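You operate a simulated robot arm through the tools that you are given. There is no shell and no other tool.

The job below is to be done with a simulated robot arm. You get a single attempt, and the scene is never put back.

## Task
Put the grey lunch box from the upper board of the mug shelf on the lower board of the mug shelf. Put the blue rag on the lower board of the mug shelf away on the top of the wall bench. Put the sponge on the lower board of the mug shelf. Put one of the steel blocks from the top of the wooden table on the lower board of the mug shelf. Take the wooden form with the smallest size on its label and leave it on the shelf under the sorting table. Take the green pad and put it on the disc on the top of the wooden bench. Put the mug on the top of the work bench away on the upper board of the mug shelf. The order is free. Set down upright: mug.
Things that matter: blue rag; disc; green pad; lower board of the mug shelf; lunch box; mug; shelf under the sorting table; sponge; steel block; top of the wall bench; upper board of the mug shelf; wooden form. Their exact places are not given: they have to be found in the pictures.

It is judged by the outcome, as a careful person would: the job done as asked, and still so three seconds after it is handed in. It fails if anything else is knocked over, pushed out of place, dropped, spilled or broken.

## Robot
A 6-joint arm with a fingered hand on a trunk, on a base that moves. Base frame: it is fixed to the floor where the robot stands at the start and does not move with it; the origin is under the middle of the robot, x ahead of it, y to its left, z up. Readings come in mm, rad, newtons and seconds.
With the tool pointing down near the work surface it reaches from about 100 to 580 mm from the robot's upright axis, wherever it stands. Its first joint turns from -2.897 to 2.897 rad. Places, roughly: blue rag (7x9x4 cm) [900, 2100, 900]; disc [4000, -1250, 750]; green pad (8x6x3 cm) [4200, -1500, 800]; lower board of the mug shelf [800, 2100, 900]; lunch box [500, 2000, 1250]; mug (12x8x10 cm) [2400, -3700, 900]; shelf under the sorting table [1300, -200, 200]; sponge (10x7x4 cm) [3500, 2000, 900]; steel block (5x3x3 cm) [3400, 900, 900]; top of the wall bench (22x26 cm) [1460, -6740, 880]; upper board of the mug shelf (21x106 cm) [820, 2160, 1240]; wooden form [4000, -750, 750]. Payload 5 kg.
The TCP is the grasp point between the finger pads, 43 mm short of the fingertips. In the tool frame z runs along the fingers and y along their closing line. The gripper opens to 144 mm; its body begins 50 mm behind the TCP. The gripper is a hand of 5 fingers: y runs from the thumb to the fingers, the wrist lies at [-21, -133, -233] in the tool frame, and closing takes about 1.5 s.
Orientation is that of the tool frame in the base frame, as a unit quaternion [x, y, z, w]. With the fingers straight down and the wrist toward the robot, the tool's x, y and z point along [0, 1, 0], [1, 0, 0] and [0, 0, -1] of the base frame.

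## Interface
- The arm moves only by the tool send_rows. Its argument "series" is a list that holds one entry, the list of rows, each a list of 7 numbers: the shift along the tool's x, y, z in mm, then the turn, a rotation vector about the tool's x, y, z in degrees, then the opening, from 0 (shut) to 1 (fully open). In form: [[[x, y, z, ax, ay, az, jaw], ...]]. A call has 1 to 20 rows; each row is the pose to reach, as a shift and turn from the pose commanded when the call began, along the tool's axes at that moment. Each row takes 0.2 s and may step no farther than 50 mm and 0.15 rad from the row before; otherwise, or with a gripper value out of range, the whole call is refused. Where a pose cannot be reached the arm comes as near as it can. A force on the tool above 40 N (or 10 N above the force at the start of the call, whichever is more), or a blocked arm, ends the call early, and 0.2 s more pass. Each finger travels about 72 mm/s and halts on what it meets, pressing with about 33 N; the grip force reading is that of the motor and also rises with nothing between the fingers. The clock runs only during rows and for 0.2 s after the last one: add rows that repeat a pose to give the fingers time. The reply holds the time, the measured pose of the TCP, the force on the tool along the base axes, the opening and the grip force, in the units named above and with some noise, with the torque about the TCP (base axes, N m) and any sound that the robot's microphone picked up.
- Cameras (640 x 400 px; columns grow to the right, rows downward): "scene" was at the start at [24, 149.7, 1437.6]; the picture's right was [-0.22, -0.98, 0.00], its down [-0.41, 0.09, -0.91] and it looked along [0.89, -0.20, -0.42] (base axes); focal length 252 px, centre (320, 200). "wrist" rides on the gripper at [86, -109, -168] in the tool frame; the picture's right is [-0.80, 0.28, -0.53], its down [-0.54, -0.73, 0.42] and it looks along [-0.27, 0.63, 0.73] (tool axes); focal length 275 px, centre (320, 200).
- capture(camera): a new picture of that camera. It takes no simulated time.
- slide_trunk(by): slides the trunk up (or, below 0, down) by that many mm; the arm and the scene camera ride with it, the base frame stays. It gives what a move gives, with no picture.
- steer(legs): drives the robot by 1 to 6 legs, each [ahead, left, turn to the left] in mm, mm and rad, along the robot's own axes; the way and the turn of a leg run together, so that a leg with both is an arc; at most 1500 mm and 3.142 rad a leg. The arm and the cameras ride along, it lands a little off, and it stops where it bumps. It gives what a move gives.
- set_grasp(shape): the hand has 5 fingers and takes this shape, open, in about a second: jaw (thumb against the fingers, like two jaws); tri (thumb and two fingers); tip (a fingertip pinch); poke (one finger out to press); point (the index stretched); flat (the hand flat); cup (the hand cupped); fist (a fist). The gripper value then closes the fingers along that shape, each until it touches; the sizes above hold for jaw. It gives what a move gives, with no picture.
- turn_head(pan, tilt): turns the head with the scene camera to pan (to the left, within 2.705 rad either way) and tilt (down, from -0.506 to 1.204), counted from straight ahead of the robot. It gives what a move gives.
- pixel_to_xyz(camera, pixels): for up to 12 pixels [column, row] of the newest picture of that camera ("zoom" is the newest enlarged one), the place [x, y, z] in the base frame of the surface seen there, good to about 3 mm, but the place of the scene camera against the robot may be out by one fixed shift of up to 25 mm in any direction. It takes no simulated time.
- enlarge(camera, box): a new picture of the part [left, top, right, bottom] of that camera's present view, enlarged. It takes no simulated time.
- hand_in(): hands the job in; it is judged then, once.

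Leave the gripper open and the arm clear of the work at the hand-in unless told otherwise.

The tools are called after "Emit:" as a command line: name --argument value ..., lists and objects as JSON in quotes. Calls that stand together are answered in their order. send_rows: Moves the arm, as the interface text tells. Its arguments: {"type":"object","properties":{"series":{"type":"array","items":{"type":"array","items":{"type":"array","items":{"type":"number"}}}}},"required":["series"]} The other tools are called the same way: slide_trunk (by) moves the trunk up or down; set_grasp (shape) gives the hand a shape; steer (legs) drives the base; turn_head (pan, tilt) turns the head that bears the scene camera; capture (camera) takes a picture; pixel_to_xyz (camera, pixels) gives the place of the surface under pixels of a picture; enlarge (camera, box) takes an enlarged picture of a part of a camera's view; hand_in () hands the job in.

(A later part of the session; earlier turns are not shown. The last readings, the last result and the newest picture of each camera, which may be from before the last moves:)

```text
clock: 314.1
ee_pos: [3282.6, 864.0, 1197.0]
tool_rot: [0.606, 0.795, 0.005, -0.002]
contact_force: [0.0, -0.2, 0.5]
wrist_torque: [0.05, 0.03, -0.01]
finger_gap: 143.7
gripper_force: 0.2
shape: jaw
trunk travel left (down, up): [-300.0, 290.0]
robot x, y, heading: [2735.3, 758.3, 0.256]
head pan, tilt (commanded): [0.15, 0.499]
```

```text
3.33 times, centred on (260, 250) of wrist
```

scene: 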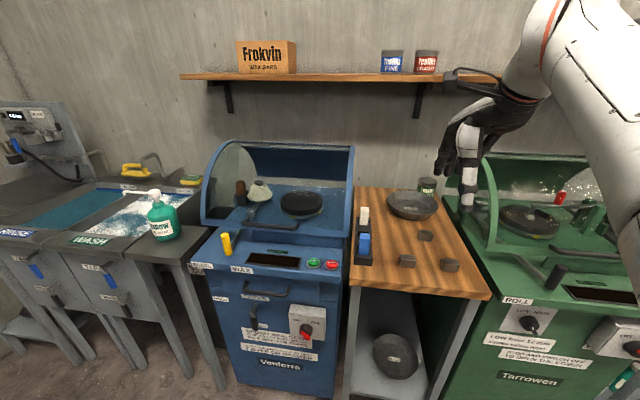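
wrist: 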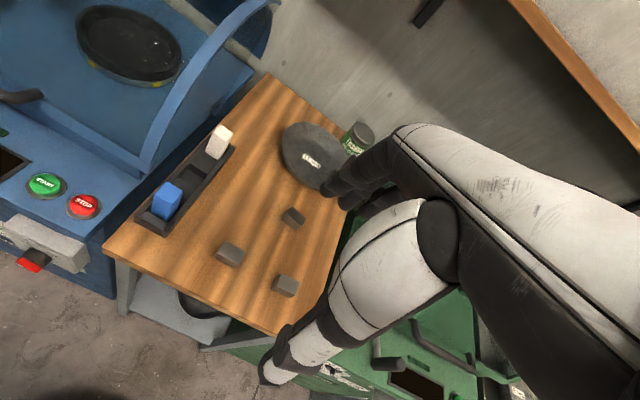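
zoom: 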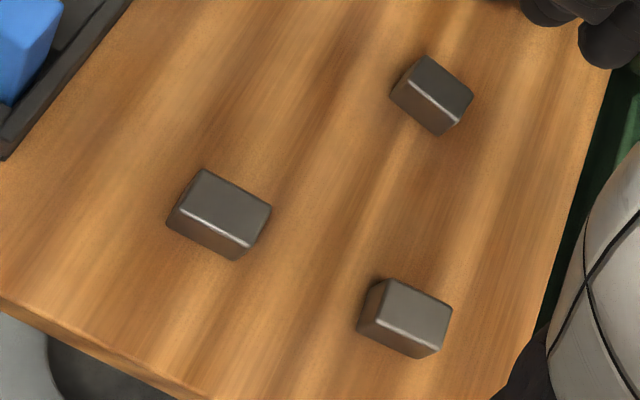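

I query block A's top corners for its orientation.

Emit:
pixel_to_xyz --camera "zoom" --pixels '[[205, 173], [266, 209], [244, 242], [184, 208], [225, 208], [240, 255], [172, 222], [205, 190]]'

```text
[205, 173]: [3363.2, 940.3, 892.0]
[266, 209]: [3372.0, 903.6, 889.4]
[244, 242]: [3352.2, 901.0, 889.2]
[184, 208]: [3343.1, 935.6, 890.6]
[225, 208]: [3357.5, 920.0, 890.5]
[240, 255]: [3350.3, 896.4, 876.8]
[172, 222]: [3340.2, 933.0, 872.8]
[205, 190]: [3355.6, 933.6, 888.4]
```

Block A center (3357, 920), long axis along the table's front; its 30 mm side lies along my closing line. I drive 87 ahead and 42 left and pre-set the opening to 0.6.

Emit:
steer --legs '[[87, 42, 0]]'

Emit:
send_rows --series '[[[0, 0, 0, 0, 0, 0, 0.8], [0, 0, 0, 0, 0, 0, 0.6], [0, 0, 0, 0, 0, 0, 0.6], [0, 0, 0, 0, 0, 0, 0.6]]]'

Emit:
slide_trunk --by -230

Emit:
capture --camera "wrist"

Emit:
capture --camera "scene"

```text
clock: 315.2
ee_pos: [3356.9, 927.5, 1195.7]
tool_rot: [0.606, 0.795, 0.006, -0.002]
contact_force: [0.3, -0.2, -0.6]
wrist_torque: [0.02, 0.02, 0.0]
finger_gap: 143.9
gripper_force: 0.0
shape: jaw
trunk travel left (down, up): [-300.0, 290.0]
robot x, y, heading: [2808.7, 818.0, 0.254]
head pan, tilt (commanded): [0.15, 0.499]
```

```text
clock: 316.2
ee_pos: [3356.7, 927.8, 1195.9]
tool_rot: [0.606, 0.795, 0.005, -0.003]
contact_force: [0.9, -0.2, 0.3]
wrist_torque: [0.0, -0.01, -0.02]
finger_gap: 86.9
gripper_force: 0.1
shape: jaw
trunk travel left (down, up): [-300.0, 290.0]
robot x, y, heading: [2811.0, 822.4, 0.26]
head pan, tilt (commanded): [0.15, 0.499]
```

```text
clock: 318.6
ee_pos: [3357.7, 927.3, 966.8]
tool_rot: [0.606, 0.796, 0.005, -0.002]
contact_force: [-0.2, -0.3, 0.0]
wrist_torque: [0.0, -0.02, 0.0]
finger_gap: 86.7
gripper_force: 0.2
shape: jaw
trunk travel left (down, up): [-70.0, 520.0]
robot x, y, heading: [2810.8, 818.4, 0.26]
head pan, tilt (commanded): [0.15, 0.499]
```

```text
taken
```

wrist: 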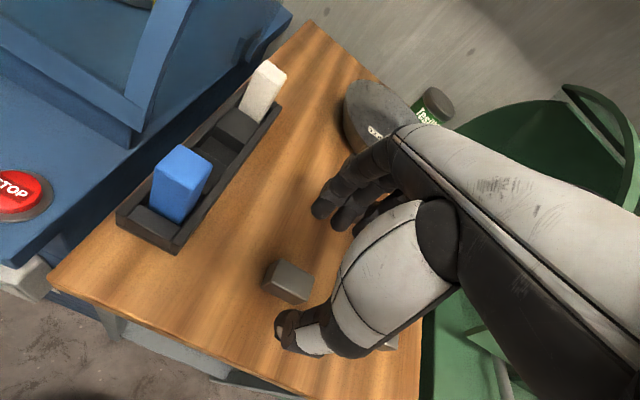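

```text
taken
```

scene: 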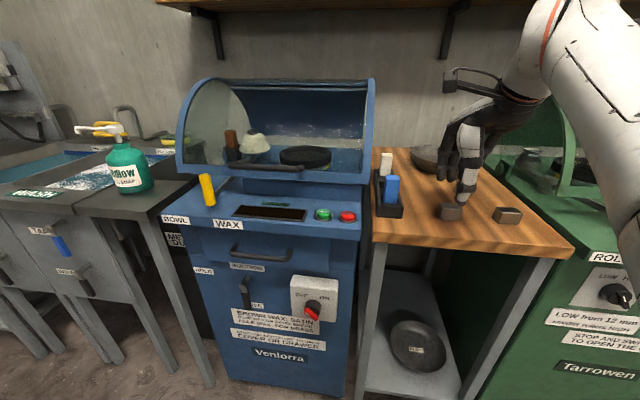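

I re-measure the block here before the final descent.

Emit:
pixel_to_xyz --camera "wrist" --pixels '[[278, 262], [310, 280], [298, 297], [268, 281], [290, 276], [282, 296]]'

```text
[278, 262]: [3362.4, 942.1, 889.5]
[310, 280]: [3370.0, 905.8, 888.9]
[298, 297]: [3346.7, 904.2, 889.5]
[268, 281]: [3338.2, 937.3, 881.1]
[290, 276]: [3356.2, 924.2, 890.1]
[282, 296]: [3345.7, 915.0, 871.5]
```

I lower 62 mm with a 4 mm back shift to center on the block.

Emit:
send_rows --series '[[[2, -4, 20, 0, 0, 0, 0.6], [2, -4, 40, 0, 0, 0, 0.6], [2, -4, 54, 0, 0, 0, 0.6], [2, -4, 60, 0, 0, 0, 0.6], [2, -4, 62, 0, 0, 0, 0.6], [2, -4, 62, 0, 0, 0, 0.6]]]'

Emit:
capture --camera "wrist"

Emit:
enlarge --camera "scene" --box '[380, 100, 560, 260]'

```text
clock: 320.1
ee_pos: [3352.2, 928.8, 904.8]
tool_rot: [0.606, 0.795, 0.005, -0.003]
contact_force: [-0.4, -0.5, 0.4]
wrist_torque: [0.0, 0.01, 0.0]
finger_gap: 86.9
gripper_force: 0.1
shape: jaw
trunk travel left (down, up): [-70.0, 520.0]
robot x, y, heading: [2808.2, 819.3, 0.259]
head pan, tilt (commanded): [0.15, 0.499]
```

```text
taken
```

wrist: 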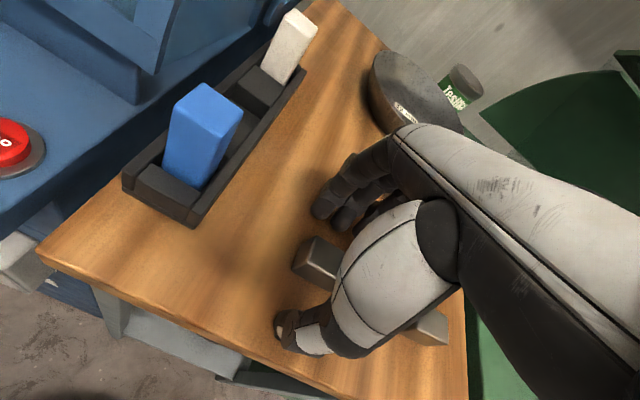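

```text
2.50 times, centred on (470, 180) of scene
```

zoom: 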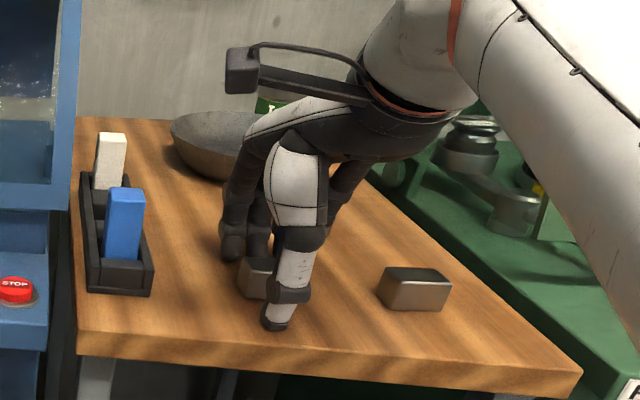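

Emit:
pixel_to_xyz --camera "zoom" --pixels '[[275, 318], [285, 270], [240, 270], [258, 285], [250, 265], [232, 252], [257, 250], [268, 262], [290, 250], [320, 240]]'

Emit:
pixel_to_xyz --camera "wrist" --pixels '[[285, 330], [295, 345], [320, 210], [345, 218], [313, 240], [335, 255], [302, 265], [325, 278], [370, 215]]'

```text
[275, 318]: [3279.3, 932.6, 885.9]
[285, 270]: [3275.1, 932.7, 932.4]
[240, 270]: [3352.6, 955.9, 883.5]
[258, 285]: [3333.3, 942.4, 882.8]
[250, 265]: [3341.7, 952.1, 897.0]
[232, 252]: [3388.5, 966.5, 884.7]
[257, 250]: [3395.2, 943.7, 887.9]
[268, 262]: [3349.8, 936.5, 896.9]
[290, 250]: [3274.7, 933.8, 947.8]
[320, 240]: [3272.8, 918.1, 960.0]
```

```text
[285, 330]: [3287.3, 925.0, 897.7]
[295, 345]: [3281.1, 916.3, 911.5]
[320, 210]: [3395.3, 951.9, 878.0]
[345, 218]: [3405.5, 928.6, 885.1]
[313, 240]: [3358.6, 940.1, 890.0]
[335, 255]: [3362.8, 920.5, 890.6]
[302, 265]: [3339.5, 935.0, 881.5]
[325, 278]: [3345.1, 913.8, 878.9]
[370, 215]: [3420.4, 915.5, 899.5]
```

Thumb and index are ~17 mm off the block's center; I shift 10 mm along it and close.

Emit:
send_rows --series '[[[-10, 0, 0, 0, 0, 0, 0.6], [-10, 0, 0, 0, 0, 0, 0.45], [-10, 0, 0, 0, 0, 0, 0.3], [-10, 0, 0, 0, 0, 0, 0.15], [-10, 0, 0, 0, 0, 0, 0], [-10, 0, 0, 0, 0, 0, 0], [-10, 0, 0, 0, 0, 0, 0], [-10, 0, 0, 0, 0, 0, 0]]]'

Emit:
capture --camera "wrist"

```text
clock: 321.9
ee_pos: [3354.9, 917.8, 904.9]
tool_rot: [0.606, 0.796, 0.005, -0.003]
contact_force: [-0.4, -0.3, -0.4]
wrist_torque: [-0.02, 0.02, 0.02]
finger_gap: 24.3
gripper_force: 33.2
shape: jaw
trunk travel left (down, up): [-70.0, 520.0]
robot x, y, heading: [2814.0, 820.3, 0.259]
head pan, tilt (commanded): [0.15, 0.499]
```

```text
taken
```

wrist: 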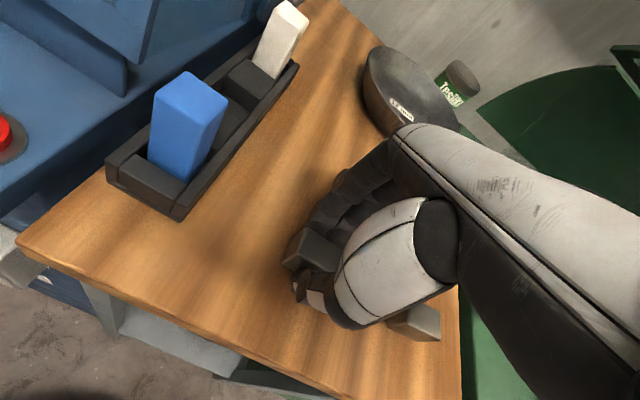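

Gripped at 24 mm gap, 33 N. I lift 60 mm and check.

Emit:
send_rows --series '[[[0, 0, -4, 0, 0, 0, 0], [0, 0, -12, 0, 0, 0, 0], [0, 0, -25, 0, 0, 0, 0], [0, 0, -45, 0, 0, 0, 0], [0, 0, -65, 0, 0, 0, 0], [0, 0, -65, 0, 0, 0, 0]]]'

Emit:
capture --camera "wrist"

Emit:
enlarge --camera "scene" --box '[380, 100, 560, 260]'

```text
clock: 323.2
ee_pos: [3353.3, 918.0, 970.1]
tool_rot: [0.607, 0.795, 0.006, -0.002]
contact_force: [0.9, -0.2, -2.5]
wrist_torque: [0.01, 0.01, 0.0]
finger_gap: 24.2
gripper_force: 32.6
shape: jaw
trunk travel left (down, up): [-70.0, 520.0]
robot x, y, heading: [2811.2, 824.3, 0.259]
head pan, tilt (commanded): [0.15, 0.499]
```

```text
taken
```

wrist: 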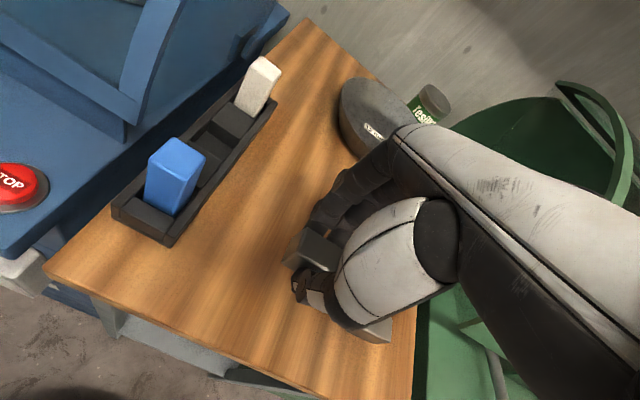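

```text
2.50 times, centred on (470, 180) of scene
```

zoom: 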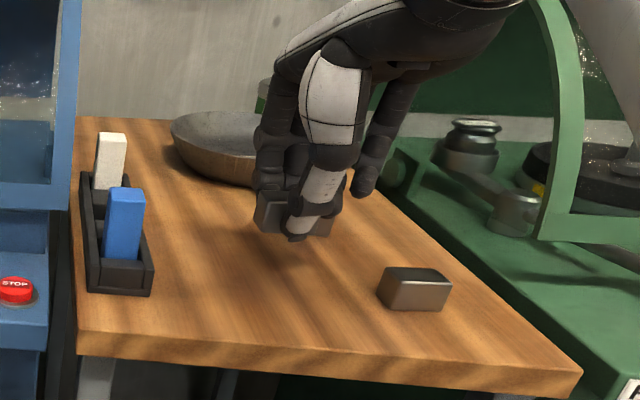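

The block is held. I raise the trunk 150 mm, back off, turn north, and drive to the mug shelf.

Emit:
slide_trunk --by 150

Emit:
steer --legs '[[-300, 0, 0], [0, 0, 1.573], [440, 580, 0], [440, 580, 0]]'

Emit:
turn_head --pan 0.1 --tilt 0.4

Emit:
capture --camera "scene"

Emit:
capture --camera "wrist"

```text
clock: 325.0
ee_pos: [3354.9, 918.3, 1118.9]
tool_rot: [0.607, 0.795, 0.005, -0.003]
contact_force: [0.0, 0.6, -2.8]
wrist_torque: [-0.01, 0.01, -0.01]
finger_gap: 24.1
gripper_force: 32.9
shape: jaw
trunk travel left (down, up): [-220.0, 370.0]
robot x, y, heading: [2806.7, 822.7, 0.256]
head pan, tilt (commanded): [0.15, 0.499]
```

```text
clock: 338.2
ee_pos: [1044.5, 1838.1, 1119.7]
tool_rot: [-0.137, 0.991, 0.002, -0.006]
contact_force: [-0.1, 0.1, -3.8]
wrist_torque: [-0.02, -0.02, -0.02]
finger_gap: 23.9
gripper_force: 32.5
shape: jaw
trunk travel left (down, up): [-220.0, 370.0]
robot x, y, heading: [1142.3, 1292.7, 1.836]
head pan, tilt (commanded): [0.15, 0.499]
```

```text
clock: 338.9
ee_pos: [1044.1, 1838.0, 1119.7]
tool_rot: [-0.137, 0.991, 0.002, -0.006]
contact_force: [1.4, -0.3, -2.1]
wrist_torque: [0.02, -0.01, -0.02]
finger_gap: 24.0
gripper_force: 32.5
shape: jaw
trunk travel left (down, up): [-220.0, 370.0]
robot x, y, heading: [1143.5, 1291.3, 1.836]
head pan, tilt (commanded): [0.099, 0.4]
```

```text
taken
```

scene: 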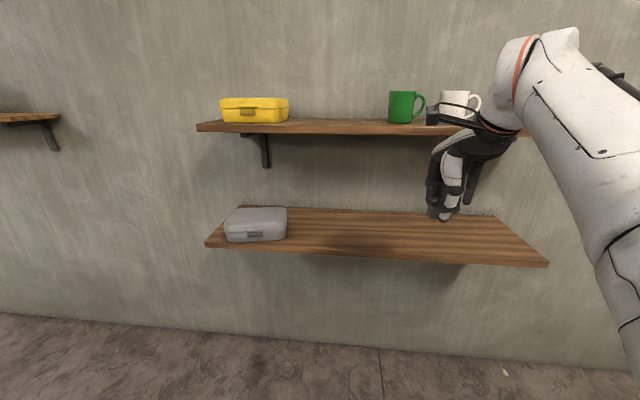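

```text
taken
```

wrist: 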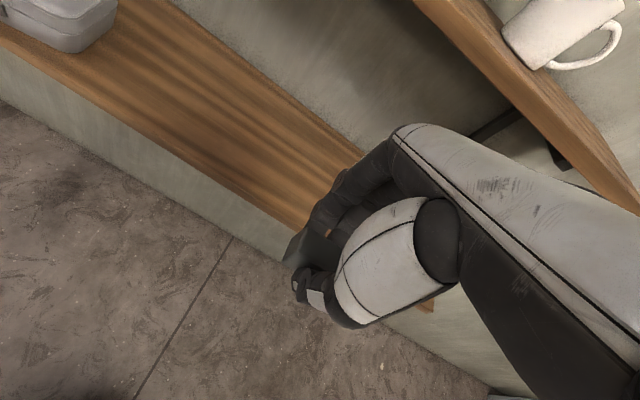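

I lower the trunk 160 mm and check the forearm's foremost point relative to the hand before moving in.

Emit:
slide_trunk --by -160

Emit:
capture --camera "scene"

Emit:
pixel_to_xyz --camera "scene" --pixels '[[500, 80], [510, 50], [520, 40], [535, 35], [575, 40], [465, 105], [435, 115], [505, 110]]'

```text
clock: 340.7
ee_pos: [1043.5, 1836.8, 958.7]
tool_rot: [-0.136, 0.991, 0.003, -0.006]
contact_force: [0.0, 0.2, -2.7]
wrist_torque: [0.01, 0.01, 0.06]
finger_gap: 23.8
gripper_force: 32.8
shape: jaw
trunk travel left (down, up): [-60.0, 530.0]
robot x, y, heading: [1144.0, 1295.2, 1.837]
head pan, tilt (commanded): [0.099, 0.4]
```

```text
taken
```

scene: 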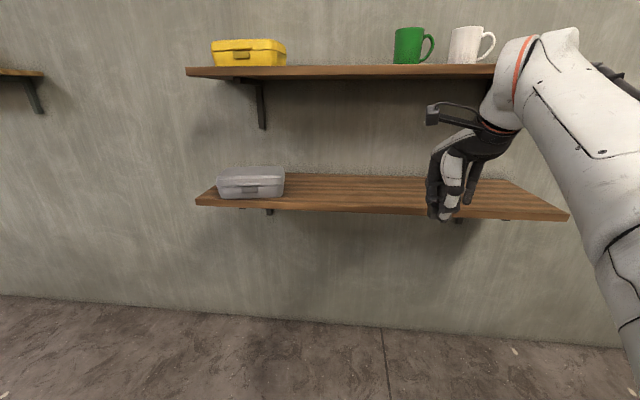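

```text
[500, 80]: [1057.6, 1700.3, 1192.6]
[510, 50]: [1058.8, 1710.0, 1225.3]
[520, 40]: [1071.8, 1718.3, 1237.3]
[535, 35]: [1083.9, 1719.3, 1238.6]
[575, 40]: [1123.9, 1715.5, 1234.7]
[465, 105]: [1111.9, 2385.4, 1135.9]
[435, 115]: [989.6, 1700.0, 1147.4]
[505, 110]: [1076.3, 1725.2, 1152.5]
```

I drive 236 mm ahead to place the block at v≈1740, keeping the forearm in front of the upper board.

Emit:
steer --legs '[[236, 0, 0]]'

Emit:
capture --camera "wrist"

Emit:
capture --camera "scene"

```text
clock: 342.4
ee_pos: [977.3, 2066.4, 959.1]
tool_rot: [-0.139, 0.99, 0.002, -0.005]
contact_force: [0.6, -0.1, -2.9]
wrist_torque: [-0.02, 0.0, -0.01]
finger_gap: 23.9
gripper_force: 33.3
shape: jaw
trunk travel left (down, up): [-60.0, 530.0]
robot x, y, heading: [1077.7, 1525.7, 1.835]
head pan, tilt (commanded): [0.099, 0.4]
```

```text
taken
```

wrist: 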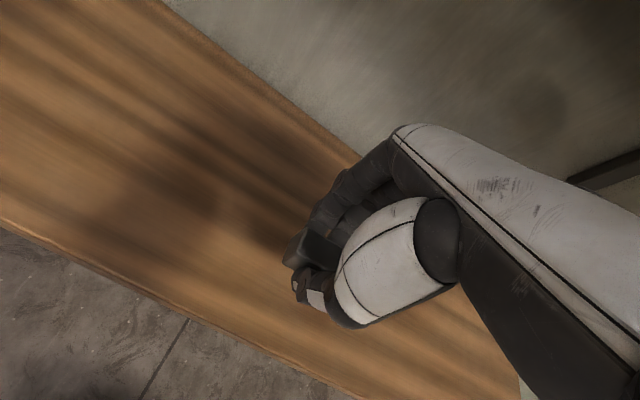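

```text
taken
```

scene: 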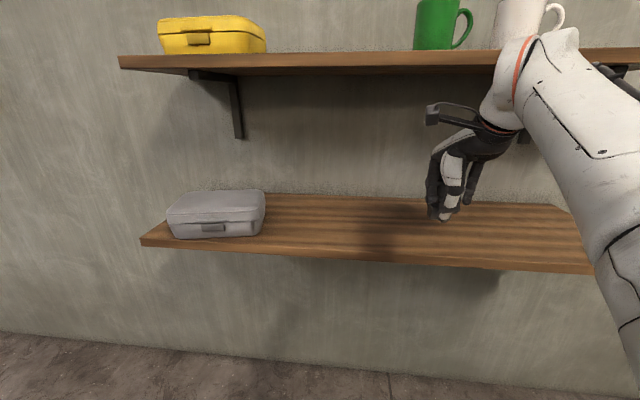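

Block over the lower board at u≈1479, v≈1743. I lower 49 mm then ease to contact.

Emit:
send_rows --series '[[[0, 0, 20, 0, 0, 0, 0], [0, 0, 38, 0, 0, 0, 0], [0, 0, 47, 0, 0, 0, 0], [0, 0, 49, 0, 0, 0, 0], [0, 0, 49, 0, 0, 0, 0]]]'

Emit:
send_rows --series '[[[0, 0, 1.5, 0, 0, 0, 0], [0, 0, 3, 0, 0, 0, 0], [0, 0, 3, 0, 0, 0, 0]]]'

```text
clock: 343.6
ee_pos: [976.6, 2067.4, 911.3]
tool_rot: [-0.138, 0.99, 0.002, -0.005]
contact_force: [-0.7, 0.2, -2.1]
wrist_torque: [-0.03, -0.04, -0.01]
finger_gap: 23.8
gripper_force: 33.5
shape: jaw
trunk travel left (down, up): [-60.0, 530.0]
robot x, y, heading: [1081.4, 1524.4, 1.838]
head pan, tilt (commanded): [0.099, 0.4]
```

```text
clock: 344.4
ee_pos: [977.7, 2066.6, 907.3]
tool_rot: [-0.139, 0.99, 0.003, -0.006]
contact_force: [0.1, -0.1, -3.0]
wrist_torque: [-0.02, 0.05, -0.01]
finger_gap: 23.9
gripper_force: 33.4
shape: jaw
trunk travel left (down, up): [-60.0, 530.0]
robot x, y, heading: [1082.0, 1522.7, 1.84]
head pan, tilt (commanded): [0.099, 0.4]
```

Emit:
send_rows --series '[[[0, 0, 1, 0, 0, 0, 0], [0, 0, 2, 0, 0, 0, 0], [0, 0, 2, 0, 0, 0, 0]]]'

```text
clock: 345.2
ee_pos: [978.2, 2067.4, 904.8]
tool_rot: [-0.139, 0.99, 0.002, -0.005]
contact_force: [-0.2, -0.1, -2.9]
wrist_torque: [-0.03, 0.01, -0.03]
finger_gap: 23.9
gripper_force: 33.1
shape: jaw
trunk travel left (down, up): [-60.0, 530.0]
robot x, y, heading: [1078.0, 1524.3, 1.844]
head pan, tilt (commanded): [0.099, 0.4]
```

Emit:
send_rows --series '[[[0, 0, 1, 0, 0, 0, 0], [0, 0, 2, 0, 0, 0, 0], [0, 0, 2, 0, 0, 0, 0]]]'

```text
clock: 346.1
ee_pos: [978.6, 2066.7, 904.1]
tool_rot: [-0.138, 0.99, 0.003, -0.006]
contact_force: [-0.7, 2.4, 3.6]
wrist_torque: [0.17, 0.1, 0.02]
finger_gap: 24.1
gripper_force: 32.8
shape: jaw
trunk travel left (down, up): [-60.0, 530.0]
robot x, y, heading: [1081.1, 1523.3, 1.844]
head pan, tilt (commanded): [0.099, 0.4]
```

Contact (+3.6 N). I open the hand gently and then rise.

Emit:
send_rows --series '[[[0, 0, 0, 0, 0, 0, 0.2], [0, 0, 0, 0, 0, 0, 0.3], [0, 0, 0, 0, 0, 0, 0.45], [0, 0, 0, 0, 0, 0, 0.6], [0, 0, 0, 0, 0, 0, 0.6]]]'

Emit:
send_rows --series '[[[0, 0, -5, 0, 0, 0, 0.6], [0, 0, -15, 0, 0, 0, 0.6], [0, 0, -30, 0, 0, 0, 0.6], [0, 0, -55, 0, 0, 0, 0.6], [0, 0, -55, 0, 0, 0, 0.6]]]'

Emit:
capture --camera "wrist"

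Emit:
capture --camera "scene"

```text
clock: 347.2
ee_pos: [977.7, 2067.5, 904.4]
tool_rot: [-0.138, 0.99, 0.003, -0.006]
contact_force: [-0.9, 3.3, 10.2]
wrist_torque: [-0.35, -0.05, 0.02]
finger_gap: 83.0
gripper_force: 0.1
shape: jaw
trunk travel left (down, up): [-60.0, 530.0]
robot x, y, heading: [1082.8, 1521.2, 1.838]
head pan, tilt (commanded): [0.099, 0.4]
```

```text
clock: 348.4
ee_pos: [978.6, 2065.7, 958.8]
tool_rot: [-0.138, 0.99, 0.002, -0.006]
contact_force: [-0.3, 0.0, 0.8]
wrist_torque: [-0.01, -0.04, 0.02]
finger_gap: 86.2
gripper_force: 0.0
shape: jaw
trunk travel left (down, up): [-60.0, 530.0]
robot x, y, heading: [1081.7, 1521.2, 1.842]
head pan, tilt (commanded): [0.099, 0.4]
```

```text
taken
```

wrist: 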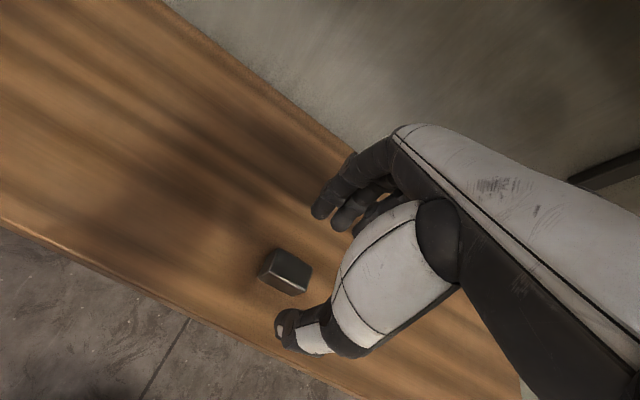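

```text
taken
```

scene: 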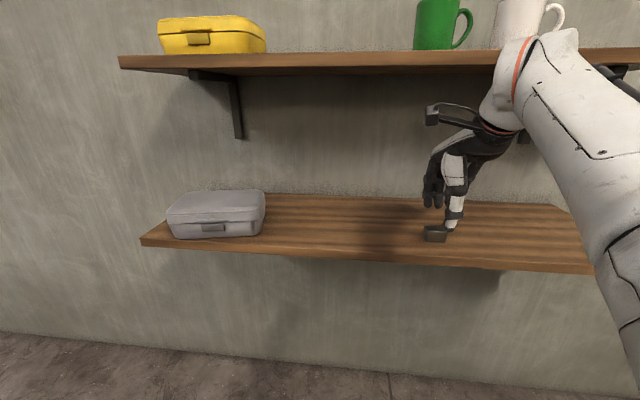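

The block is on the lower board. I back away, raise the trunk, turn east and drive toward the wash tanks for the sponge.

Emit:
steer --legs '[[-280, 0, 0]]'

Emit:
slide_trunk --by 280

Emit:
steer --legs '[[0, 0, -1.58], [1150, 60, 0]]'

Emit:
turn_head --pan 0.1 --tilt 0.45

Emit:
capture --camera "scene"

Emit:
capture --camera "wrist"

```text
clock: 350.4
ee_pos: [1050.8, 1797.0, 958.1]
tool_rot: [-0.14, 0.99, 0.002, -0.005]
contact_force: [0.0, -0.7, 0.7]
wrist_torque: [-0.01, 0.01, -0.02]
finger_gap: 85.8
gripper_force: 0.2
shape: jaw
trunk travel left (down, up): [-60.0, 530.0]
robot x, y, heading: [1156.6, 1253.7, 1.843]
head pan, tilt (commanded): [0.099, 0.4]
```

```text
clock: 353.2
ee_pos: [1051.7, 1797.0, 1238.5]
tool_rot: [-0.14, 0.99, 0.001, -0.006]
contact_force: [0.4, -0.9, 0.3]
wrist_torque: [0.0, -0.02, 0.01]
finger_gap: 86.1
gripper_force: 0.1
shape: jaw
trunk travel left (down, up): [-340.0, 250.0]
robot x, y, heading: [1153.4, 1254.9, 1.841]
head pan, tilt (commanded): [0.099, 0.4]
```

```text
clock: 362.9
ee_pos: [2798.8, 1683.7, 1238.4]
tool_rot: [0.614, 0.789, 0.005, -0.003]
contact_force: [-1.7, -0.1, -0.5]
wrist_torque: [0.01, -0.01, 0.01]
finger_gap: 85.9
gripper_force: 0.1
shape: jaw
trunk travel left (down, up): [-340.0, 250.0]
robot x, y, heading: [2253.5, 1593.9, 0.24]
head pan, tilt (commanded): [0.099, 0.4]
```

```text
clock: 363.6
ee_pos: [2798.3, 1684.1, 1238.4]
tool_rot: [0.615, 0.789, 0.005, -0.002]
contact_force: [0.1, 0.4, 0.1]
wrist_torque: [-0.03, 0.01, -0.03]
finger_gap: 86.0
gripper_force: 0.2
shape: jaw
trunk travel left (down, up): [-340.0, 250.0]
robot x, y, heading: [2250.9, 1600.4, 0.238]
head pan, tilt (commanded): [0.099, 0.45]
```

```text
taken
```

scene: 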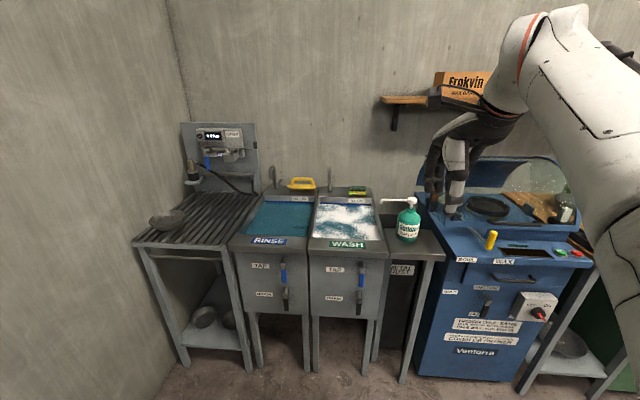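

```text
taken
```

wrist: 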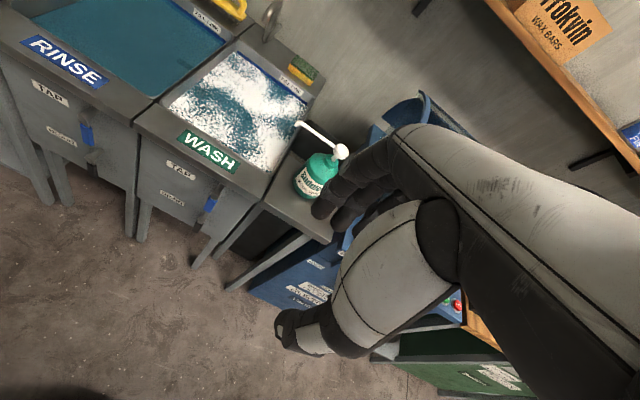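

The sponge is on the back rim of the WASH tank at wrist pixel (302,70), scene (358,190). I query it and the surrounding: tank front edge, faucet, soap pump, wall.

Emit:
enlarge --camera "wrist" --box '[190, 20, 370, 220]'

Emit:
enlarge --camera "scene" --box '[290, 150, 450, 270]'

Emit:
pixel_to_xyz --camera "wrist" --pixels '[[303, 68], [295, 76], [310, 80], [300, 60], [220, 165], [300, 125], [341, 150], [320, 175], [268, 15], [320, 95], [270, 50], [250, 90]]'

Emit:
pixel_to_xyz --camera "scene" --pixels '[[358, 190], [331, 175], [345, 250], [410, 198], [385, 200], [408, 225], [360, 215], [375, 195], [440, 220], [340, 197]]'

```text
2.00 times, centred on (280, 120) of wrist
```

zoom: 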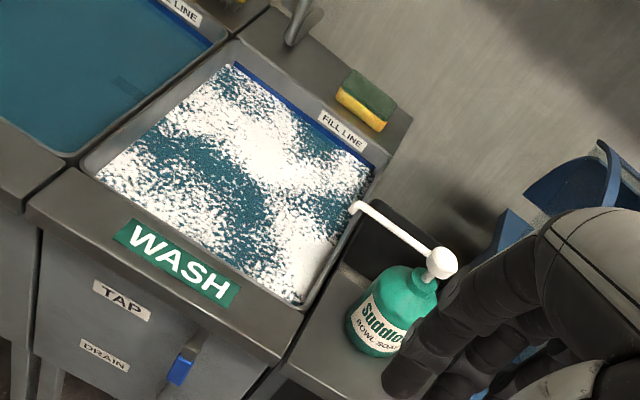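

```text
3.33 times, centred on (370, 210) of scene
```

zoom: 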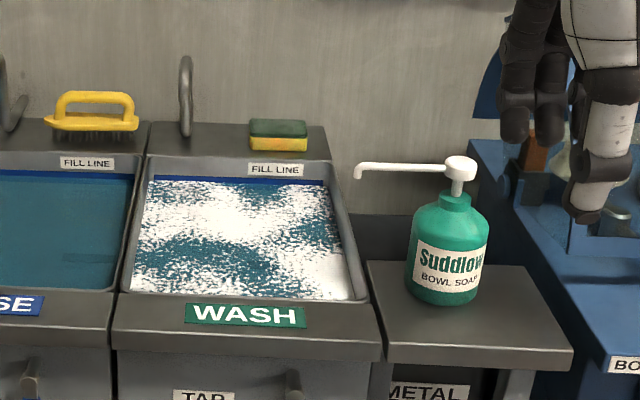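

```text
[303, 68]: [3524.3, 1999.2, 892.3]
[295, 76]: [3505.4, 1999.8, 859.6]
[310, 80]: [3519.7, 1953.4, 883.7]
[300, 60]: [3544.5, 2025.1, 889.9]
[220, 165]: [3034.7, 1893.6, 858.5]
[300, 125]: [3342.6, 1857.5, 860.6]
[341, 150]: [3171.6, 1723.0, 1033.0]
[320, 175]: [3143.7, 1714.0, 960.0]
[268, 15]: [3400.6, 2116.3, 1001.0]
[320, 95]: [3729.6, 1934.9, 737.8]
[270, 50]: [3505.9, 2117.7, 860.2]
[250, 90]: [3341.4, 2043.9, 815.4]
```

```text
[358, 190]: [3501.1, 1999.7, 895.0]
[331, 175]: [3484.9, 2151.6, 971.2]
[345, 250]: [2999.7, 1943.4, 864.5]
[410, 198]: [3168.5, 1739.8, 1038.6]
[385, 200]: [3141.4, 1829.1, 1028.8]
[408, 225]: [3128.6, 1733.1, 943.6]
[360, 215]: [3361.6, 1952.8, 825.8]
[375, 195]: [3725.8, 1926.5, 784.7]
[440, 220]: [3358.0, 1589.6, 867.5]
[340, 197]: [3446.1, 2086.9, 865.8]
```

The sponge lies ~500 mm behind the tank's front edge (rim z≈860, sponge center u≈3937, v≈1019). I need a long reach, so I check my own base size by looking down with the head.

Emit:
turn_head --pan 0.3 --tilt 1.2

Emit:
capture --camera "scene"

```text
clock: 364.7
ee_pos: [2797.9, 1683.9, 1238.1]
tool_rot: [0.614, 0.789, 0.005, -0.003]
contact_force: [0.5, -0.6, -0.6]
wrist_torque: [0.01, -0.01, 0.0]
finger_gap: 86.2
gripper_force: 0.1
shape: jaw
trunk travel left (down, up): [-340.0, 250.0]
robot x, y, heading: [2251.8, 1599.0, 0.242]
head pan, tilt (commanded): [0.3, 1.201]
```

```text
taken
```

scene: 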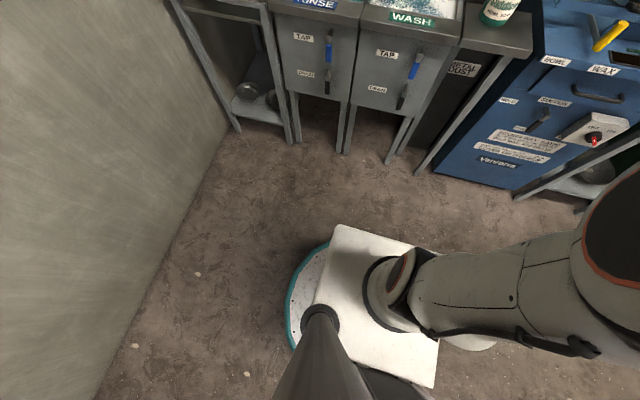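

I query the base rim (teal), the white plate corners, and tank leg and front positions.

Emit:
pixel_to_xyz --camera "scene" --pixels '[[318, 248], [288, 295], [291, 340], [342, 227], [438, 255], [437, 380], [322, 315], [370, 285], [345, 150], [390, 160], [425, 165], [405, 100]]'

```text
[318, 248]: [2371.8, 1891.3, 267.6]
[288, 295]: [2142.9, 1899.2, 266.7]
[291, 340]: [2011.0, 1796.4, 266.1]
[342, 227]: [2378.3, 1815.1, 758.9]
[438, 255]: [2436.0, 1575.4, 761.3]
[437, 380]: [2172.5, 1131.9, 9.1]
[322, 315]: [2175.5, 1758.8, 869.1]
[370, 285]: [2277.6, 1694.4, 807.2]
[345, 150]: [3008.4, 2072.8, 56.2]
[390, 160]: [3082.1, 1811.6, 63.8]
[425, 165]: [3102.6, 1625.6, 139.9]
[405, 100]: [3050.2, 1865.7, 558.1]
```

My base is a 315 mm-radius drum (z<267) and the trunk body ±174 mm; the tank legs are at u≈3442, so my axis can go to about u≈3100. I need ~830 mm reach. I move in to u≈2790 and test the arm's extension above the tank.

Emit:
steer --legs '[[200, 100, 0.02]]'

Emit:
send_rows --series '[[[0, 30, 0, 0, 0, 0, 0.6], [0, 60, 0, 0, 0, 0, 0.6], [0, 90, 0, 0, 0, 0, 0.6], [0, 120, 0, 0, 0, 0, 0.6], [0, 120, 0, 0, 0, 0, 0.6]]]'

```text
clock: 366.4
ee_pos: [2962.7, 1842.2, 1238.6]
tool_rot: [0.606, 0.795, 0.005, -0.002]
contact_force: [0.1, 0.1, -0.7]
wrist_torque: [0.02, 0.02, 0.0]
finger_gap: 86.2
gripper_force: 0.1
shape: jaw
trunk travel left (down, up): [-340.0, 250.0]
robot x, y, heading: [2418.2, 1743.8, 0.256]
head pan, tilt (commanded): [0.3, 1.201]
```

```text
clock: 367.6
ee_pos: [3077.8, 1873.3, 1238.6]
tool_rot: [0.607, 0.794, 0.005, -0.002]
contact_force: [0.5, 0.1, -1.4]
wrist_torque: [0.02, 0.01, 0.01]
finger_gap: 86.1
gripper_force: 0.0
shape: jaw
trunk travel left (down, up): [-340.0, 250.0]
robot x, y, heading: [2420.2, 1747.1, 0.26]
head pan, tilt (commanded): [0.3, 1.201]
```

Reach 671 mm works. I extend another 150 mm.

Emit:
send_rows --series '[[[0, 30, 0, 0, 0, 0, 0.6], [0, 60, 0, 0, 0, 0, 0.6], [0, 90, 0, 0, 0, 0, 0.6], [0, 120, 0, 0, 0, 0, 0.6], [0, 150, 0, 0, 0, 0, 0.6], [0, 150, 0, 0, 0, 0, 0.6]]]'

```text
clock: 369.0
ee_pos: [3164.1, 1907.1, 1213.1]
tool_rot: [0.606, 0.795, 0.005, -0.002]
contact_force: [-0.3, -0.8, 0.1]
wrist_torque: [0.0, -0.01, 0.01]
finger_gap: 85.9
gripper_force: 0.0
shape: jaw
out of reach, approached as far as the arm can: row 3, 4, 5, 6
trunk travel left (down, up): [-340.0, 250.0]
robot x, y, heading: [2418.9, 1745.8, 0.258]
head pan, tilt (commanded): [0.3, 1.201]
```

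Max reach with the tool vertical is ~762–788 mm. I measure the sponge more closely from this extended wrist view.

Emit:
capture --camera "wrist"

Emit:
turn_head --pan 0.15 --tilt 0.7

Emit:
capture --camera "scene"

```text
taken
```

wrist: 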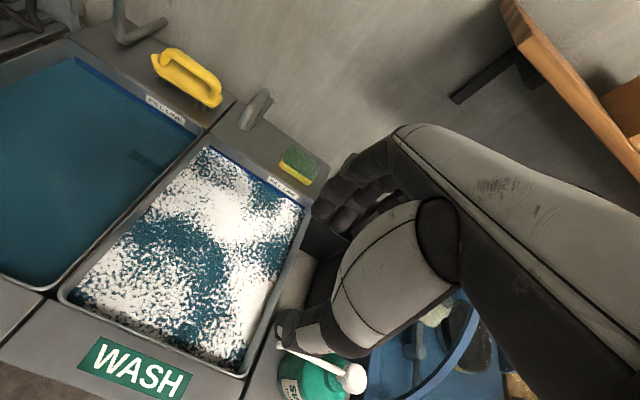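

```text
clock: 369.9
ee_pos: [3164.4, 1906.3, 1212.9]
tool_rot: [0.606, 0.795, 0.005, -0.003]
contact_force: [0.3, 0.3, 0.2]
wrist_torque: [-0.02, 0.01, 0.01]
finger_gap: 86.4
gripper_force: 0.1
shape: jaw
trunk travel left (down, up): [-340.0, 250.0]
robot x, y, heading: [2419.4, 1746.7, 0.261]
head pan, tilt (commanded): [0.15, 0.7]
```

```text
taken
```

scene: 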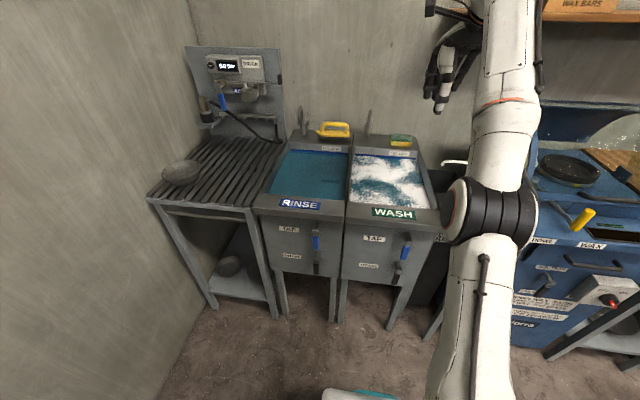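

I query the sponge corners in the wrist view, and the elbow/forearm positions in the scene view.

Emit:
enlarge --camera "wrist" --box '[220, 80, 350, 230]'

Emit:
pixel_to_xyz --camera "wrist" --pixels '[[291, 146], [280, 162], [297, 152], [318, 168], [310, 183], [283, 167], [300, 165], [315, 160], [255, 110], [240, 125], [330, 195], [270, 180]]'

Emit:
pixel_to_xyz --camera "scene" --pixels '[[490, 215], [465, 215], [505, 140], [505, 60], [470, 290], [460, 360], [372, 120], [400, 143], [345, 318], [390, 325], [440, 300], [455, 163]]'

```text
2.67 times, centred on (285, 155) of wrist
```

zoom: 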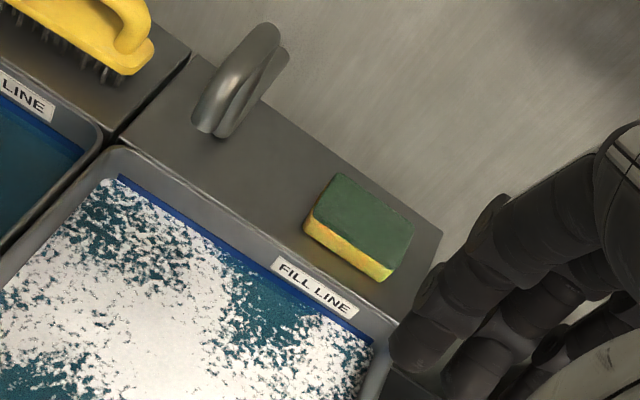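

```text
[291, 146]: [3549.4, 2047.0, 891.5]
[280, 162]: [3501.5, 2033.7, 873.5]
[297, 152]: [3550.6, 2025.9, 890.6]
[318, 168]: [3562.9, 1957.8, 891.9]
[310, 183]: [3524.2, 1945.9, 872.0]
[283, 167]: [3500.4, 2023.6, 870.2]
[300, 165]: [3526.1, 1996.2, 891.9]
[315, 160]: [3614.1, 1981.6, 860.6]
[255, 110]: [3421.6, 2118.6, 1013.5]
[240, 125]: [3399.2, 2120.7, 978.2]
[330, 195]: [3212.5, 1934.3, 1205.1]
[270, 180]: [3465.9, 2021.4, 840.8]
```

```text
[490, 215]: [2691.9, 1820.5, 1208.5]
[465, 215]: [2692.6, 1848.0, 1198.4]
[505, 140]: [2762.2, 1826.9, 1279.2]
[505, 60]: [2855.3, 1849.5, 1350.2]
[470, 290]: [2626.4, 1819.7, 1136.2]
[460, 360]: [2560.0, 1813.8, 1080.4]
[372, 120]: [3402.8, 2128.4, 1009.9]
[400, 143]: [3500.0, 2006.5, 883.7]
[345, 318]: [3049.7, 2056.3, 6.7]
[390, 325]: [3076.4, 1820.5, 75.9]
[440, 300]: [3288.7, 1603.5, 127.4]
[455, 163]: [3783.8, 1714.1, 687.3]
```

The arm actually stretches ~800 mm from a shoulder at z≈950, so a vertical grasp is possible from u≈3085. I check the wall shelf's left end and bracket near the hand's path.

Emit:
pixel_to_xyz --camera "wrist" --pixels '[[520, 40], [560, 100], [505, 10], [455, 100], [500, 75], [450, 30], [590, 130], [360, 378]]'

```text
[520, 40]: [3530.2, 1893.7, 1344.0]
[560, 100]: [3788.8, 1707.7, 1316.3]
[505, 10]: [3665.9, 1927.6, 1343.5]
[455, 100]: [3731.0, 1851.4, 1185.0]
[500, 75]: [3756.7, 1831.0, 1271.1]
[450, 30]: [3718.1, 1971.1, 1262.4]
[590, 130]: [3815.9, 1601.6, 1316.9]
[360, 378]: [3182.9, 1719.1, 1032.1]
```

The wall shelf ends at v≈915, clear of my path at v≈1020. I lower to z≈1120, then drive 296 mm ahead.

Emit:
send_rows --series '[[[0, 0, 25, 0, 0, 0, 0.7], [0, 0, 50, 0, 0, 0, 0.7], [0, 0, 75, 0, 0, 0, 0.7], [0, 0, 75, 0, 0, 0, 0.7]]]'

Emit:
steer --legs '[[290, 0, 0]]'

Emit:
capture --camera "wrist"

Emit:
capture --camera "scene"

```text
clock: 370.9
ee_pos: [3198.4, 1910.8, 1166.6]
tool_rot: [0.607, 0.795, 0.004, -0.004]
contact_force: [-0.2, 0.1, -0.2]
wrist_torque: [-0.01, 0.03, 0.01]
finger_gap: 100.3
gripper_force: 0.0
shape: jaw
out of reach, approached as far as the arm can: row 1, 2, 3, 4
trunk travel left (down, up): [-340.0, 250.0]
robot x, y, heading: [2419.1, 1744.8, 0.255]
head pan, tilt (commanded): [0.15, 0.7]
```

```text
clock: 372.9
ee_pos: [3479.6, 1981.0, 1168.2]
tool_rot: [0.608, 0.794, 0.004, -0.003]
contact_force: [-0.3, 0.5, 0.5]
wrist_torque: [0.03, 0.02, -0.02]
finger_gap: 100.6
gripper_force: 0.1
shape: jaw
trunk travel left (down, up): [-340.0, 250.0]
robot x, y, heading: [2696.8, 1819.6, 0.26]
head pan, tilt (commanded): [0.15, 0.7]
```

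```text
taken
```

wrist: 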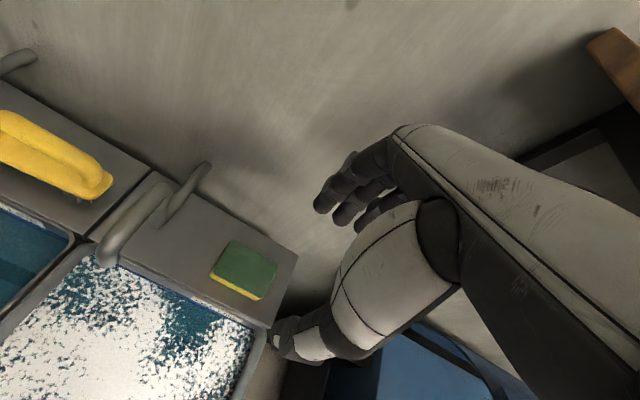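

```text
taken
```

scene: 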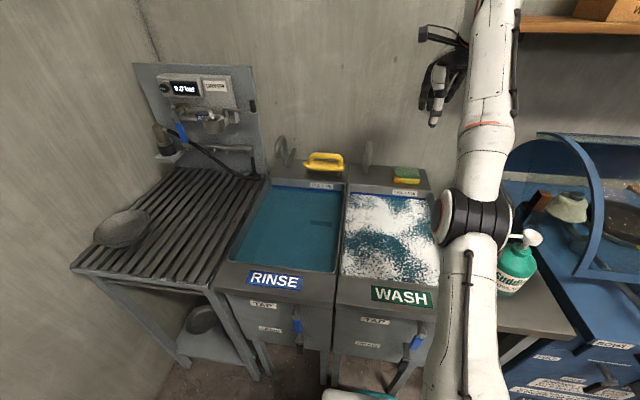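

I raise the trunk 120 mm so that the forearm passes well above the soap pump, then check the pose.

Emit:
slide_trunk --by 120

Emit:
send_rows --series '[[[0, 0, 0, 0, 0, 0, 0.7], [0, 0, 0, 0, 0, 0, 0.7]]]'

Emit:
capture --camera "scene"

```text
clock: 374.4
ee_pos: [3480.0, 1981.0, 1287.0]
tool_rot: [0.609, 0.794, 0.004, -0.004]
contact_force: [0.5, 0.4, -0.9]
wrist_torque: [-0.02, -0.02, 0.0]
finger_gap: 100.6
gripper_force: 0.1
shape: jaw
trunk travel left (down, up): [-460.0, 130.0]
robot x, y, heading: [2699.5, 1818.8, 0.254]
head pan, tilt (commanded): [0.15, 0.7]
```

```text
clock: 375.0
ee_pos: [3479.2, 1981.9, 1286.8]
tool_rot: [0.609, 0.794, 0.005, -0.004]
contact_force: [0.1, 0.6, 0.4]
wrist_torque: [-0.02, 0.04, -0.02]
finger_gap: 100.5
gripper_force: 0.1
shape: jaw
trunk travel left (down, up): [-460.0, 130.0]
robot x, y, heading: [2701.7, 1817.5, 0.253]
head pan, tilt (commanded): [0.15, 0.7]
```

```text
taken
```

scene: 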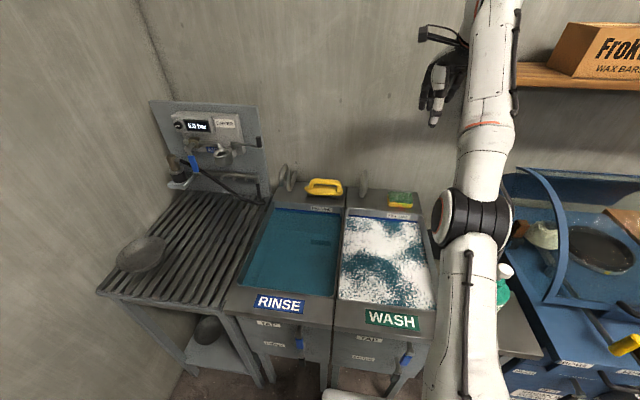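

Stable at z≈1287. I lower the arm 200 mm while extending slightly.

Emit:
send_rows --series '[[[1, 4, 40, 0, 0, 0, 0.7], [2, 8, 80, 0, 0, 0, 0.7], [3, 12, 120, 0, 0, 0, 0.7], [4, 16, 160, 0, 0, 0, 0.7], [5, 20, 200, 0, 0, 0, 0.7], [5, 20, 200, 0, 0, 0, 0.7]]]'

Emit:
capture --camera "scene"

Emit:
capture --camera "wrist"

```text
clock: 376.4
ee_pos: [3571.2, 2006.2, 1128.1]
tool_rot: [0.608, 0.794, 0.003, -0.005]
contact_force: [0.9, 0.3, -0.4]
wrist_torque: [0.01, 0.04, 0.03]
finger_gap: 100.5
gripper_force: 0.2
shape: jaw
out of reach, approached as far as the arm can: row 1, 2, 3, 4, 5, 6
trunk travel left (down, up): [-460.0, 130.0]
robot x, y, heading: [2700.6, 1816.0, 0.257]
head pan, tilt (commanded): [0.15, 0.7]
```

```text
taken
```

scene: 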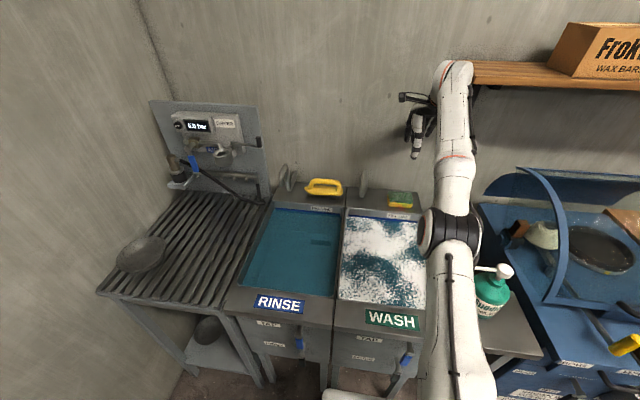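

```text
taken
```

wrist: 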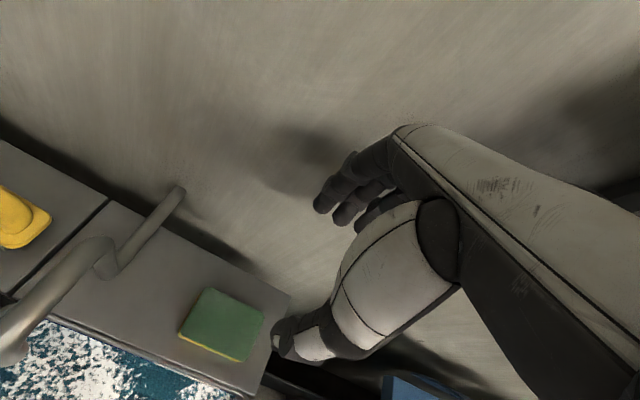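

The arm is stuck stretched straight and slid outward along its limit (u≈3969). I pull back 130 mm to bend the elbow again.

Emit:
send_rows --series '[[[0, -30, 0, 0, 0, 0, 0.7], [0, -60, 0, 0, 0, 0, 0.7], [0, -90, 0, 0, 0, 0, 0.7], [0, -130, 0, 0, 0, 0, 0.7], [0, -130, 0, 0, 0, 0, 0.7]]]'

Emit:
capture --camera "scene"

```text
clock: 377.6
ee_pos: [3551.6, 1990.4, 1173.5]
tool_rot: [0.609, 0.793, 0.003, -0.004]
contact_force: [-0.6, -0.5, 0.0]
wrist_torque: [0.02, -0.01, -0.02]
finger_gap: 100.2
gripper_force: 0.0
shape: jaw
out of reach, approached as far as the arm can: row 1, 2, 3, 4, 5
trunk travel left (down, up): [-460.0, 130.0]
robot x, y, heading: [2698.6, 1817.2, 0.253]
head pan, tilt (commanded): [0.15, 0.7]
```

```text
taken
```

scene: 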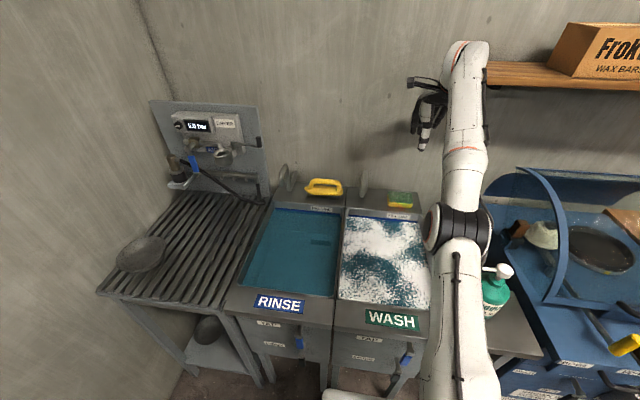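

Still stretched: the solver sits at the straight-elbow singularity. I command back toward the earlier bent posture (higher and nearer).

Emit:
send_rows --series '[[[0, -20, -40, 0, 0, 0, 0.7], [0, -40, -80, 0, 0, 0, 0.7], [0, -60, -120, 0, 0, 0, 0.7], [0, -80, -160, 0, 0, 0, 0.7], [0, -105, -200, 0, 0, 0, 0.7], [0, -130, -240, 0, 0, 0, 0.7], [0, -160, -275, 0, 0, 0, 0.7], [0, -160, -275, 0, 0, 0, 0.7]]]'

Emit:
capture --camera "scene"

```text
clock: 379.4
ee_pos: [3370.3, 1946.7, 1409.2]
tool_rot: [0.609, 0.793, 0.005, -0.003]
contact_force: [-0.7, -0.3, -0.2]
wrist_torque: [0.02, -0.03, 0.01]
finger_gap: 100.5
gripper_force: 0.0
shape: jaw
out of reach, approached as far as the arm can: row 3, 4, 5, 6, 7, 8
trunk travel left (down, up): [-460.0, 130.0]
robot x, y, heading: [2702.3, 1820.9, 0.255]
head pan, tilt (commanded): [0.15, 0.7]
```

```text
taken
```

scene: 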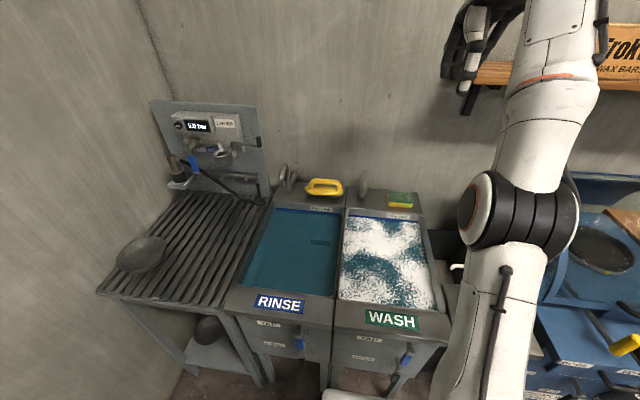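

I query the arm's links to see the elbow's bend.

Emit:
pixel_to_xyz --camera "scene" --pixels '[[490, 300], [480, 370], [500, 265], [520, 215], [540, 170], [550, 120], [555, 60], [560, 20], [470, 395], [530, 330]]'

```text
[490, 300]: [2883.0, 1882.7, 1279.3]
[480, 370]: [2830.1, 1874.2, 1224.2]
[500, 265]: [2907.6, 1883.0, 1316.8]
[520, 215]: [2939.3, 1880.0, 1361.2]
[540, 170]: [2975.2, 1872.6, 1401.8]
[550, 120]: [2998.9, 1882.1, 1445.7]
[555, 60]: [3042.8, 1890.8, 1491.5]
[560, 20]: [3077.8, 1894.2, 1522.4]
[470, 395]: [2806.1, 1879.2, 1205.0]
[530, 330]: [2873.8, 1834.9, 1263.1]
```

The elbow is practically straight. I try tiny inward steps along the arm's own line, so that the elbow starts to bend.

Emit:
send_rows --series '[[[0, -0.7, 0.7, 0, 0, 0, 0.7], [0, -2, 2, 0, 0, 0, 0.7], [0, -4, 4, 0, 0, 0, 0.7], [0, -7, 7, 0, 0, 0, 0.7], [0, -11, 11, 0, 0, 0, 0.7], [0, -16, 16, 0, 0, 0, 0.7], [0, -22, 22, 0, 0, 0, 0.7], [0, -30, 30, 0, 0, 0, 0.7], [0, -38, 38, 0, 0, 0, 0.7], [0, -38, 38, 0, 0, 0, 0.7]]]'

```text
clock: 381.6
ee_pos: [3333.7, 1936.7, 1372.2]
tool_rot: [0.608, 0.794, 0.004, -0.003]
contact_force: [-0.1, 0.3, -0.1]
wrist_torque: [0.0, 0.01, -0.02]
finger_gap: 100.4
gripper_force: 0.1
shape: jaw
trunk travel left (down, up): [-460.0, 130.0]
robot x, y, heading: [2699.0, 1816.4, 0.252]
head pan, tilt (commanded): [0.15, 0.7]
```

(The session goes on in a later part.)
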